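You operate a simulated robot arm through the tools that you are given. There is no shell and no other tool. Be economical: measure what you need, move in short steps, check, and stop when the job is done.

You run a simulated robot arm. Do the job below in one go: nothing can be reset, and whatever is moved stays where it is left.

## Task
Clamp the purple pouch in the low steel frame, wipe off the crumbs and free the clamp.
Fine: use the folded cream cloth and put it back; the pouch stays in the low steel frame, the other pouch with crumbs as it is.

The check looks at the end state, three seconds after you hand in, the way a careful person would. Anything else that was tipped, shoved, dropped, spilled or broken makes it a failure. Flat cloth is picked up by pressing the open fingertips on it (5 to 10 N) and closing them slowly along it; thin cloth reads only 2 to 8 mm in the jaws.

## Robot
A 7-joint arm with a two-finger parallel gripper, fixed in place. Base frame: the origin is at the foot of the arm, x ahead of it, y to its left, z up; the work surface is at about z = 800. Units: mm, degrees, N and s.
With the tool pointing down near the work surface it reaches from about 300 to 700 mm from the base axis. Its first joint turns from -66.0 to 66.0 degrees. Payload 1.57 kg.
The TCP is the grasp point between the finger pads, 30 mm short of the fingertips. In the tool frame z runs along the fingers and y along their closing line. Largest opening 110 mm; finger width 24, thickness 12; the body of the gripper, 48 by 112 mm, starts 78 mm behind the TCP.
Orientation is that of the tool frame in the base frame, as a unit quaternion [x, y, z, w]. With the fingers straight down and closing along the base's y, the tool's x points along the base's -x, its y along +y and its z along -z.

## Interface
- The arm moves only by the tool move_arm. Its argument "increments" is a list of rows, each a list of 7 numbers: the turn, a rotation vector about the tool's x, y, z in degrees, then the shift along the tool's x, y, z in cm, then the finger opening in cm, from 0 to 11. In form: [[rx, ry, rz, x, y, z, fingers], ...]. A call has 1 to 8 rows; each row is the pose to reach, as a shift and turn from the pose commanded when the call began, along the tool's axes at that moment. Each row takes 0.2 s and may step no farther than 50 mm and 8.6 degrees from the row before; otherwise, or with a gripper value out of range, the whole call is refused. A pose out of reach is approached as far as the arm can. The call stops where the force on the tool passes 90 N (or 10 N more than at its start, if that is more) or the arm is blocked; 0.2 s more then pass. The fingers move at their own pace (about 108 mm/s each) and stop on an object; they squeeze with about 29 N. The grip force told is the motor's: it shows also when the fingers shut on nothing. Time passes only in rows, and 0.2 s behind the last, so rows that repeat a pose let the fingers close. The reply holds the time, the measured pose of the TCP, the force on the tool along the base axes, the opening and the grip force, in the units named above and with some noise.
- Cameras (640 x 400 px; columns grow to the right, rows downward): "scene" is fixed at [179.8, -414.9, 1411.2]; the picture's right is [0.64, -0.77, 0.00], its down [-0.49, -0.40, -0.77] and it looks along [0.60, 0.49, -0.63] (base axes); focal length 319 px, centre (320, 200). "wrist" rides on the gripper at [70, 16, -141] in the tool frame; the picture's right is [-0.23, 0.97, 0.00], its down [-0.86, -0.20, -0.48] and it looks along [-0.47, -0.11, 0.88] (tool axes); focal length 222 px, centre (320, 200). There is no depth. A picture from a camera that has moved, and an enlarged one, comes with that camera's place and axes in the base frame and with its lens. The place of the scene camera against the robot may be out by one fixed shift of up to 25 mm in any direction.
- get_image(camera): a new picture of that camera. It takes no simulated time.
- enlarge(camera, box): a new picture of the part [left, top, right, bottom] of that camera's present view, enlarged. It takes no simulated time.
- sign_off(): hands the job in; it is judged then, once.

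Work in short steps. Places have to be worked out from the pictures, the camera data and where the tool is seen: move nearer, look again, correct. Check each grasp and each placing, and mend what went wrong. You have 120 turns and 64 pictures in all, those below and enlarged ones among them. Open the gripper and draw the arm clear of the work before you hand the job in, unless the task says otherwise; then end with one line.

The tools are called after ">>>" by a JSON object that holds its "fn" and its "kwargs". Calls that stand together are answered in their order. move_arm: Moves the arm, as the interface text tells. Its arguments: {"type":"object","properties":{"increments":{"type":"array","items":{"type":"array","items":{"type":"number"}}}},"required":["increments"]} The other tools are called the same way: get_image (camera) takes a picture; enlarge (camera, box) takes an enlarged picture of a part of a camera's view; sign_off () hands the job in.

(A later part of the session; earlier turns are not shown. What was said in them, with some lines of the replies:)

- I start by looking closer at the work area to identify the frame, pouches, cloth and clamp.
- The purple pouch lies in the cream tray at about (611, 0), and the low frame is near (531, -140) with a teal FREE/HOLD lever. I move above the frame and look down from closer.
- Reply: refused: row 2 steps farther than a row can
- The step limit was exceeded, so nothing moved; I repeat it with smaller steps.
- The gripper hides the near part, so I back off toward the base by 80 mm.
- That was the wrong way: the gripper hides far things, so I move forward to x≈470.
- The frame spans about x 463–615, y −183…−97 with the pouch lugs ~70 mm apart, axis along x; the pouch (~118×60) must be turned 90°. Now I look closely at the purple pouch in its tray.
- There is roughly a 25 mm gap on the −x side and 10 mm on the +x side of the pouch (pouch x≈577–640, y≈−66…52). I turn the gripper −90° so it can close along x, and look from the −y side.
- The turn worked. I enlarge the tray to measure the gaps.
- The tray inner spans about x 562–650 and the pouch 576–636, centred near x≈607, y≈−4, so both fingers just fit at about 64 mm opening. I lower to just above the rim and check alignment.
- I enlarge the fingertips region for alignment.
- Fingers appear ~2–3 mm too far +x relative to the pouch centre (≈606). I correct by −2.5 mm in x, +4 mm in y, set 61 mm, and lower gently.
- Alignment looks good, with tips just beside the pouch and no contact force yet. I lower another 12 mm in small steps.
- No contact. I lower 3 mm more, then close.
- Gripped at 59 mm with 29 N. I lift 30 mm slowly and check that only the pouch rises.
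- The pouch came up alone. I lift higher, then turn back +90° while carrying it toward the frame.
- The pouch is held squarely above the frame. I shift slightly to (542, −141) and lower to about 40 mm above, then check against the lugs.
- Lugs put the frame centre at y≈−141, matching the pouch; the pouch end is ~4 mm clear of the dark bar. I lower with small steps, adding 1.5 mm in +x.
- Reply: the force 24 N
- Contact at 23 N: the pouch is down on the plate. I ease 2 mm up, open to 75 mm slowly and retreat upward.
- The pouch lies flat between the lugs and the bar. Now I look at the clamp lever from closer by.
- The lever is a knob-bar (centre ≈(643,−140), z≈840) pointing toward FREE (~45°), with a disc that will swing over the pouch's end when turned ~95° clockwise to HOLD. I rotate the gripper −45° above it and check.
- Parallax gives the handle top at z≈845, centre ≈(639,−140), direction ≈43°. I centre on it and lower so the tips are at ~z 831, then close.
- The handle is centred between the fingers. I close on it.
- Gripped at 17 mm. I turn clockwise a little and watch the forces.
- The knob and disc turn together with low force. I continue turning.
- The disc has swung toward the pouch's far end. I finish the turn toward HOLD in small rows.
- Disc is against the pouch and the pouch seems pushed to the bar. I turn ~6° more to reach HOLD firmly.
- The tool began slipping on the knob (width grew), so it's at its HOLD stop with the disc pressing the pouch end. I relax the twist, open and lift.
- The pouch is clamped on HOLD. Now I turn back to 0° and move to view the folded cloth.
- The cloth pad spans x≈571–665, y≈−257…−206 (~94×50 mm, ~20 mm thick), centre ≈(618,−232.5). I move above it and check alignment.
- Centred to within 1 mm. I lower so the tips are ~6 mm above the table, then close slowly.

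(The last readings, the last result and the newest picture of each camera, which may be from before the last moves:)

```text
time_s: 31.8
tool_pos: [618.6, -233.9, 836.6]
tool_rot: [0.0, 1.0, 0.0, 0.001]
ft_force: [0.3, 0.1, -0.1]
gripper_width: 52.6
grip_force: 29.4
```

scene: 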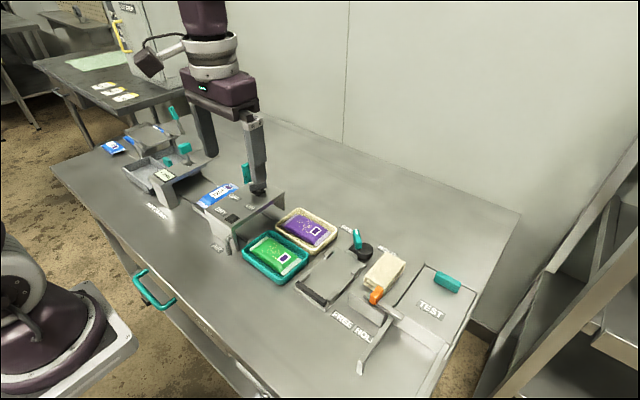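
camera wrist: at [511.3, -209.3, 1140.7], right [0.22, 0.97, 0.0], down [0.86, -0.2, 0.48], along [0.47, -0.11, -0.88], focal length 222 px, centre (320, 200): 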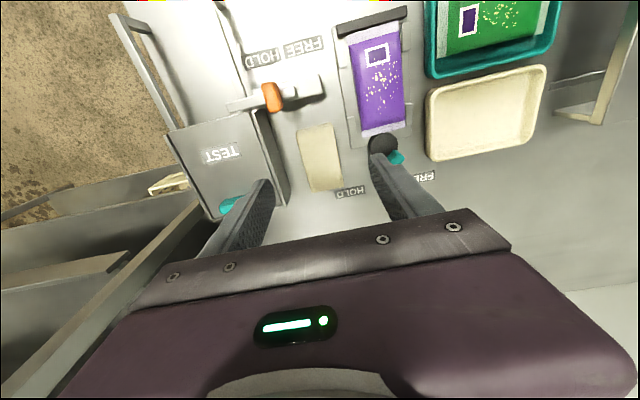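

The cloth is held firmly at 52.6 mm (grasp pose 618.6, −233.9, 836.6 — to remember for return). I lift and check.

>>> {"fn": "move_arm", "kwargs": {"increments": [[0, 0, 0, 0, 0, -1, 4.5], [0, 0, 0, 0, 0, -3, 4.5], [0, 0, 0, 0, 0, -6, 4.5], [0, 0, 0, 0, 0, -9, 4.5]]}}

>>> {"fn": "enlarge", "kwargs": {"camera": "scene", "box": [290, 170, 450, 290]}}

```text
time_s: 32.8
tool_pos: [617.1, -232.2, 926.4]
tool_rot: [0.0, 1.0, 0.0, -0.001]
ft_force: [0.0, 0.4, -0.1]
gripper_width: 52.6
grip_force: 28.8
```

```text
3.33 times, centred on (370, 230) of scene
camera zoom: at [179.8, -414.9, 1411.2], right [0.64, -0.77, 0.0], down [-0.49, -0.4, -0.77], along [0.6, 0.49, -0.63], focal length 1063 px, centre (153, 100)
```

zoom: 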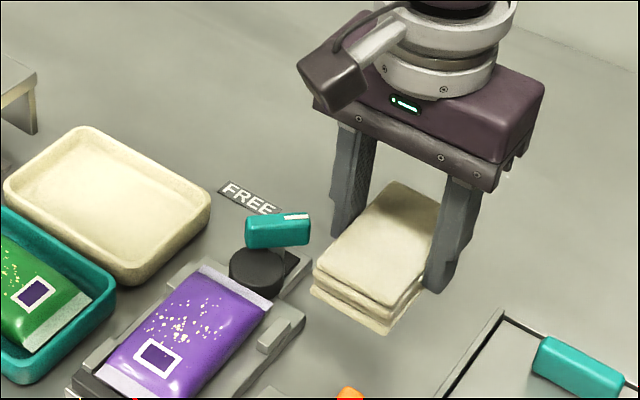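

The cloth is held well with its bottom ~6 mm below the tips. I carry it above the pouch and come down part way.

>>> {"fn": "move_arm", "kwargs": {"increments": [[0, 0, 0, 2.6, 3, 0, 4.5], [0, 0, 0, 5.2, 6.2, 0, 4.5], [0, 0, 0, 7.6, 9.1, 0, 4.5], [0, 0, 0, 7.6, 9.1, 3, 4.5], [0, 0, 0, 7.6, 9.1, 5, 4.5]]}}

>>> {"fn": "enlarge", "kwargs": {"camera": "scene", "box": [270, 190, 430, 310]}}

```text
time_s: 34.0
tool_pos: [542.7, -142.2, 877.7]
tool_rot: [0.0, 1.0, 0.0, 0.001]
ft_force: [1.5, 0.7, -1.0]
gripper_width: 52.6
grip_force: 29.0
```

```text
3.33 times, centred on (350, 250) of scene
camera zoom: at [179.8, -414.9, 1411.2], right [0.64, -0.77, 0.0], down [-0.49, -0.4, -0.77], along [0.6, 0.49, -0.63], focal length 1063 px, centre (220, 33)
```

zoom: 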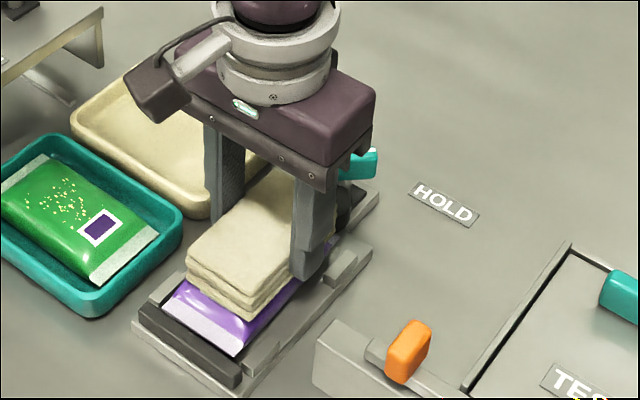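

Positioned over the pouch. I lower in small steps until contact.

>>> {"fn": "move_arm", "kwargs": {"increments": [[0, 0, 0, 0.2, 0, 0.4, 4.5], [0, 0, 0, 0.2, 0, 0.7, 4.5], [0, 0, 0, 0.2, 0, 0.9, 4.5]]}}

```text
time_s: 34.8
tool_pos: [541.7, -143.2, 870.2]
tool_rot: [0.0, 1.0, 0.0, 0.003]
ft_force: [2.9, 1.4, 37.1]
gripper_width: 53.0
grip_force: 28.6
```

Contact reached sooner than expected (37 N). I ease back 1.2 mm.

>>> {"fn": "move_arm", "kwargs": {"increments": [[0, 0, 0, 0, 0, -0.12, 4.5], [0, 0, 0, 0, 0, -0.12, 4.5]]}}

```text
time_s: 35.4
tool_pos: [540.7, -141.7, 869.1]
tool_rot: [0.0, 1.0, 0.0, -0.001]
ft_force: [8.5, -1.8, 18.6]
gripper_width: 52.9
grip_force: 28.8
```

>>> {"fn": "move_arm", "kwargs": {"increments": [[0, 0, 0, 0, 0, -0.05, 4.5], [0, 0, 0, 1, 0, -0.05, 4.5], [0, 0, 0, 2, 0, -0.05, 4.5], [0, 0, 0, 3, 0, -0.05, 4.5], [0, 0, 0, 2, 0, -0.05, 4.5], [0, 0, 0, 1, 0, -0.05, 4.5], [0, 0, 0, 0, 0, -0.05, 4.5]]}}

```text
time_s: 37.0
tool_pos: [540.0, -142.5, 869.1]
tool_rot: [0.0, 1.0, -0.001, 0.0]
ft_force: [-0.2, -0.9, 2.2]
gripper_width: 52.8
grip_force: 29.2
```

Force is light (2 N). I press 0.6 mm more and make strokes along x with small y offsets.

>>> {"fn": "move_arm", "kwargs": {"increments": [[0, 0, 0, 0, 0, 0.06, 4.5], [0, 0, 0, 1.5, 0.4, 0.06, 4.5], [0, 0, 0, 3, 0.4, 0.06, 4.5], [0, 0, 0, 1.5, 0.4, 0.06, 4.5], [0, 0, 0, 0, 0.4, 0.06, 4.5], [0, 0, 0, 0, -0.4, 0.06, 4.5], [0, 0, 0, 1.5, -0.4, 0.06, 4.5], [0, 0, 0, 3, -0.4, 0.06, 4.5]]}}

```text
time_s: 38.8
tool_pos: [510.5, -146.8, 870.7]
tool_rot: [0.0, 1.0, -0.001, 0.0]
ft_force: [-0.4, 0.5, -0.7]
gripper_width: 52.8
grip_force: 29.1
```

I lift to inspect the pouch.

>>> {"fn": "move_arm", "kwargs": {"increments": [[0, 0, 0, 0, 0, -3, 4.5], [0, 0, 0, 0, 0, -7, 4.5], [0, 0, 0, -1.5, -4, -9, 4.5], [0, 0, 0, -3, -8, -9, 4.5]]}}

>>> {"fn": "enlarge", "kwargs": {"camera": "scene", "box": [270, 190, 430, 310]}}

```text
time_s: 39.8
tool_pos: [540.7, -226.7, 959.7]
tool_rot: [0.0, 1.0, 0.001, 0.0]
ft_force: [-0.3, -0.5, -0.4]
gripper_width: 52.7
grip_force: 29.1
```

```text
3.33 times, centred on (350, 250) of scene
camera zoom: at [179.8, -414.9, 1411.2], right [0.64, -0.77, 0.0], down [-0.49, -0.4, -0.77], along [0.6, 0.49, -0.63], focal length 1063 px, centre (220, 33)
```

zoom: 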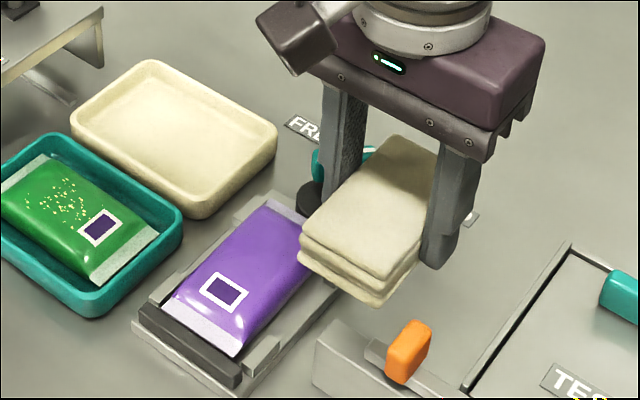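

The visible pouch surface is clean. I carry the cloth back above its original place, exactly retracing, and stop 10 mm above the table.

>>> {"fn": "move_arm", "kwargs": {"increments": [[0, 0, 0, -4, -0.4, 0, 4.5], [0, 0, 0, -7.8, -0.7, 1, 4.5], [0, 0, 0, -7.8, -0.7, 5, 4.5], [0, 0, 0, -7.8, -0.7, 9, 4.5], [0, 0, 0, -7.8, -0.7, 11.2, 4.5]]}}

>>> {"fn": "enlarge", "kwargs": {"camera": "scene", "box": [290, 190, 450, 310]}}

```text
time_s: 41.0
tool_pos: [618.0, -233.4, 847.7]
tool_rot: [-0.001, 1.0, 0.001, -0.001]
ft_force: [-0.5, 0.2, -0.2]
gripper_width: 53.0
grip_force: 29.3
```

```text
3.33 times, centred on (370, 250) of scene
camera zoom: at [179.8, -414.9, 1411.2], right [0.64, -0.77, 0.0], down [-0.49, -0.4, -0.77], along [0.6, 0.49, -0.63], focal length 1063 px, centre (153, 33)
```

zoom: 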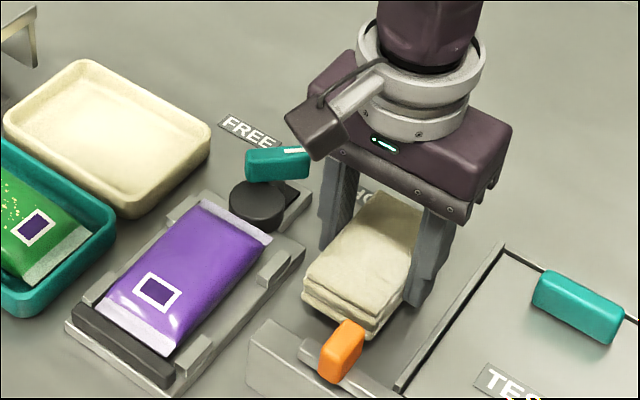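

The pouch looks clean; I verify with a tighter enlargement before putting the cloth down.

>>> {"fn": "enlarge", "kwargs": {"camera": "scene", "box": [305, 230, 375, 285]}}

```text
7.27 times, centred on (340, 258) of scene
camera zoom: at [179.8, -414.9, 1411.2], right [0.64, -0.77, 0.0], down [-0.49, -0.4, -0.77], along [0.6, 0.49, -0.63], focal length 2319 px, centre (174, -218)
```

zoom: 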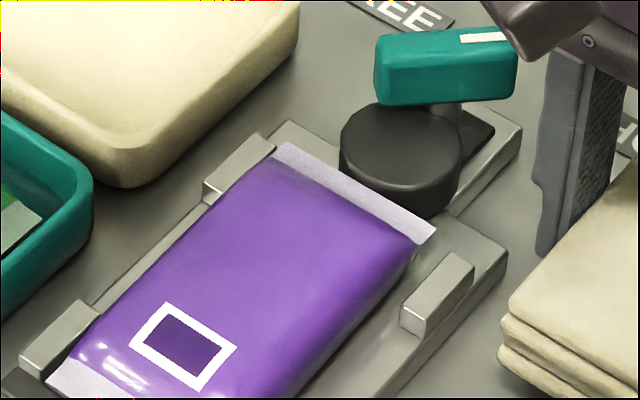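

The pouch is spotless. I lower the cloth the last 10 mm, release it and rise.

>>> {"fn": "move_arm", "kwargs": {"increments": [[0, 0, 0, 0, 0, 0.5, 4.5], [0, 0, 0, 0, 0, 0.98, 4.5], [0, 0, 0, 0, 0, 0.98, 6], [0, 0, 0, 0, 0, 0.98, 7], [0, 0, 0, 0, 0, 0.98, 7], [0, 0, 0, 0, 0, -2, 7], [0, 0, 0, 0, 0, -6, 7], [0, 0, 0, 0, 0, -9, 7]]}}

>>> {"fn": "enlarge", "kwargs": {"camera": "scene", "box": [290, 190, 450, 310]}}

```text
time_s: 42.8
tool_pos: [618.6, -233.1, 937.2]
tool_rot: [0.0, 1.0, 0.0, 0.0]
ft_force: [-1.0, -0.3, 0.1]
gripper_width: 69.9
grip_force: 0.1
```

```text
3.33 times, centred on (370, 250) of scene
camera zoom: at [179.8, -414.9, 1411.2], right [0.64, -0.77, 0.0], down [-0.49, -0.4, -0.77], along [0.6, 0.49, -0.63], focal length 1063 px, centre (153, 33)
```

zoom: 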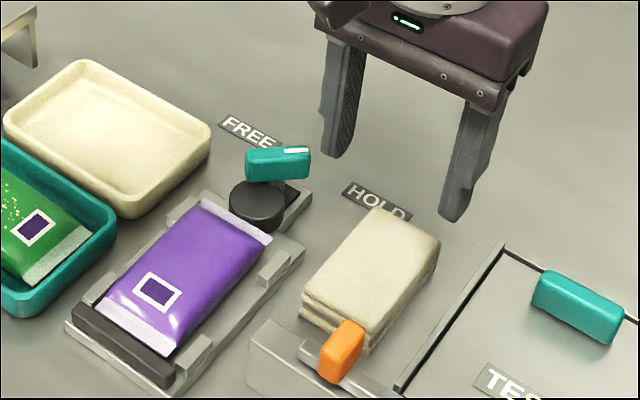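

The cloth is back in place. I move above the knob, rotating to +46° to match its HOLD direction.

>>> {"fn": "move_arm", "kwargs": {"increments": [[0, 0, 7.5, 0, 0, -2, 6], [0, 0, 15, -0.5, 2, -2.5, 6], [0, 0, 22.5, -1, 4, -2.5, 6], [0, 0, 30, -1.5, 6, -2.5, 6], [0, 0, 37.5, -2, 8, -2.5, 6], [0, 0, 46, -2, 9.25, -2.5, 6], [0, 0, 46, -2, 9.25, 1, 6]]}}

>>> {"fn": "enlarge", "kwargs": {"camera": "wrist", "box": [240, 110, 400, 230]}}

```text
time_s: 44.4
tool_pos: [638.9, -139.9, 927.6]
tool_rot: [0.391, 0.92, 0.0, 0.0]
ft_force: [0.4, -0.5, 0.2]
gripper_width: 60.1
grip_force: 0.1
```

```text
3.33 times, centred on (320, 170) of wrist
camera zoom: at [602.6, -78.4, 1069.1], right [0.86, 0.51, 0.0], down [0.45, -0.75, 0.48], along [0.25, -0.41, -0.88], focal length 740 px, centre (320, 300)
```

zoom: 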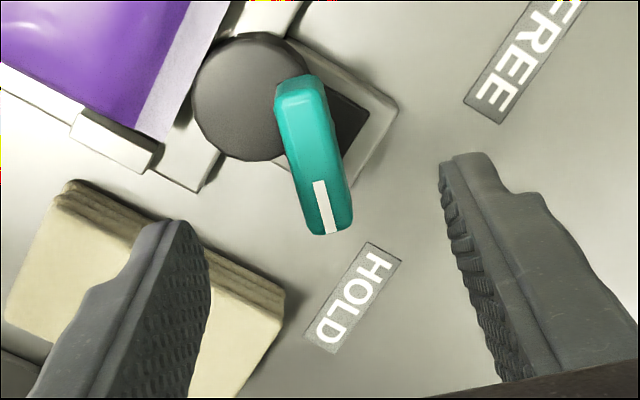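

The knob is ~2.5 mm off along the closing line. I correct, lower, and close on it.

>>> {"fn": "move_arm", "kwargs": {"increments": [[0, 0, 0, 0, -0.2, 3, 5], [0, 0, 0, 0, -0.2, 5.5, 5], [0, 0, 0, 0, -0.2, 6.45, 5], [0, 0, 0, 0, -0.2, 6.45, 3], [0, 0, 0, 0, -0.2, 6.45, 1.8], [0, 0, 0, 0, -0.2, 6.45, 1], [0, 0, 0, 0, -0.2, 6.45, 1]]}}

```text
time_s: 46.0
tool_pos: [638.7, -141.4, 863.6]
tool_rot: [0.389, 0.921, 0.001, 0.0]
ft_force: [8.7, 5.0, -6.2]
gripper_width: 14.9
grip_force: 30.8
```

Gripped at 15 mm. I turn counter-clockwise toward FREE.

>>> {"fn": "move_arm", "kwargs": {"increments": [[0, 0, -7, 0, 0, 0, 1], [0, 0, -14, 0, 0, 0, 1], [0, 0, -21, 0, 0, 0, 1], [0, 0, -28, 0, 0, 0, 1], [0, 0, -35, 0, 0, 0, 1], [0, 0, -42, 0, 0, 0, 1], [0, 0, -49, 0, 0, 0, 1], [0, 0, -56, 0, 0, 0, 1]]}}

>>> {"fn": "move_arm", "kwargs": {"increments": [[0, 0, -7, 0, 0, 0, 1], [0, 0, -14, 0, 0, 0, 1], [0, 0, -21, 0, 0, 0, 1], [0, 0, -28, 0, 0, 0, 1], [0, 0, -34, 0, 0, 0, 1]]}}

>>> {"fn": "enlarge", "kwargs": {"camera": "scene", "box": [290, 190, 450, 310]}}

```text
time_s: 47.8
tool_pos: [637.4, -139.9, 862.1]
tool_rot: [-0.089, 0.996, 0.003, 0.001]
ft_force: [18.1, 28.8, -7.0]
gripper_width: 14.8
grip_force: 30.8
```

```text
time_s: 49.0
tool_pos: [637.6, -140.3, 863.5]
tool_rot: [-0.375, 0.927, 0.002, 0.0]
ft_force: [4.1, 29.6, 0.7]
gripper_width: 14.8
grip_force: 31.2
```

```text
3.33 times, centred on (370, 250) of scene
camera zoom: at [179.9, -414.2, 1411.4], right [0.64, -0.77, 0.0], down [-0.49, -0.4, -0.77], along [0.6, 0.49, -0.64], focal length 1063 px, centre (153, 33)
```

zoom: 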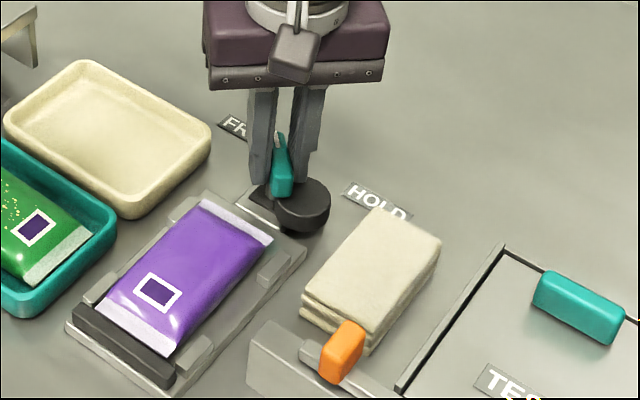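

The disc is clear of the pouch and the knob is nearly at FREE. I turn the last 4° while easing 1 mm toward +y to relieve the side force.

>>> {"fn": "move_arm", "kwargs": {"increments": [[0, 0, -2, -0.1, 0.1, 0, 1], [0, 0, -4, -0.1, 0.1, 0, 1], [0, 0, -4, -0.1, 0.1, 0, 1]]}}

```text
time_s: 49.8
tool_pos: [636.4, -140.2, 862.6]
tool_rot: [-0.406, 0.914, 0.001, -0.001]
ft_force: [-3.1, 23.5, 2.1]
gripper_width: 15.4
grip_force: 31.4
```

Angle −48°, at the stop. I relax 2°, open, and lift straight up.

>>> {"fn": "move_arm", "kwargs": {"increments": [[0, 0, 2, -0.1, 0.1, 0, 1], [0, 0, 2, -0.1, 0.1, 0, 3], [0, 0, 2, -0.1, 0.1, 0, 5], [0, 0, 2, -0.1, 0.1, -3, 5], [0, 0, 2, -0.1, 0.1, -7, 5], [0, 0, 2, -0.1, 0.1, -11, 5], [0, 0, 2, -0.1, 0.1, -15, 5]]}}

>>> {"fn": "enlarge", "kwargs": {"camera": "scene", "box": [290, 190, 450, 310]}}

>>> {"fn": "enlarge", "kwargs": {"camera": "wrist", "box": [220, 60, 420, 230]}}

```text
time_s: 51.4
tool_pos: [637.5, -138.4, 1012.7]
tool_rot: [-0.392, 0.92, 0.001, 0.0]
ft_force: [0.1, -0.2, 0.1]
gripper_width: 49.8
grip_force: 0.1
```

```text
3.33 times, centred on (370, 250) of scene
camera zoom: at [179.8, -414.9, 1411.2], right [0.64, -0.77, 0.0], down [-0.49, -0.4, -0.77], along [0.6, 0.49, -0.63], focal length 1063 px, centre (153, 33)
```

zoom: 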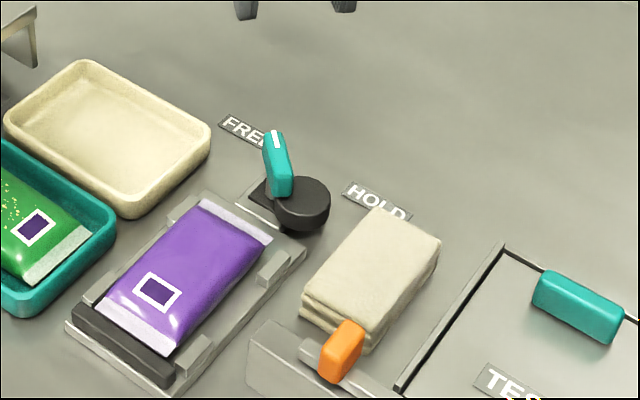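

```text
2.35 times, centred on (320, 145) of wrist
camera zoom: at [577.9, -178.2, 1155.0], right [-0.54, 0.84, 0.0], down [0.74, 0.48, 0.48], along [0.4, 0.26, -0.88], focal length 523 px, centre (320, 329)
```

zoom: 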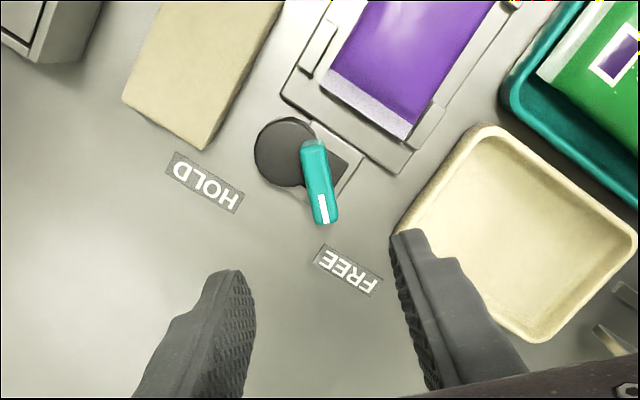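

The knob is back at FREE exactly as at the start, the disc is clear, the pouch is clean in the frame, and the cloth is back. I draw the arm clear, open the gripper, and take a final overall look.

>>> {"fn": "move_arm", "kwargs": {"increments": [[0, 0, 0, 0, 0, -4, 8], [0, 0, 0, 0.7, 3, -6, 11], [0, 0, 0, 1.4, 6, -8, 11], [0, 0, 0, 2, 9, -9, 11], [0, 0, 0, 2.6, 11.4, -10, 11]]}}

>>> {"fn": "get_image", "kwargs": {"camera": "scene"}}

```text
time_s: 52.6
tool_pos: [536.9, -78.7, 1112.2]
tool_rot: [-0.391, 0.92, -0.001, -0.001]
ft_force: [-0.2, 0.4, 0.2]
gripper_width: 110.0
grip_force: 0.0
```

```text
12 pictures are left
```

scene: 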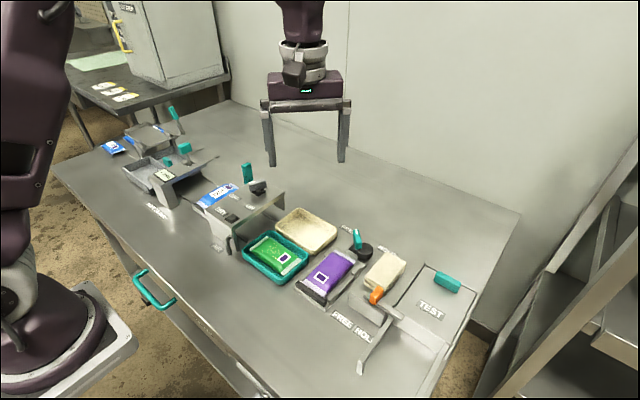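

Everything is in order and the arm is clear with the gripper open, so I hand in.

>>> {"fn": "sign_off", "kwargs": {}}

```text
The job is handed in.
```

The purple pouch was clamped in the low steel frame, wiped clean with the cream cloth and left there; the clamp is back on FREE, the cloth is back in its place, and the green pouch still has its crumbs.
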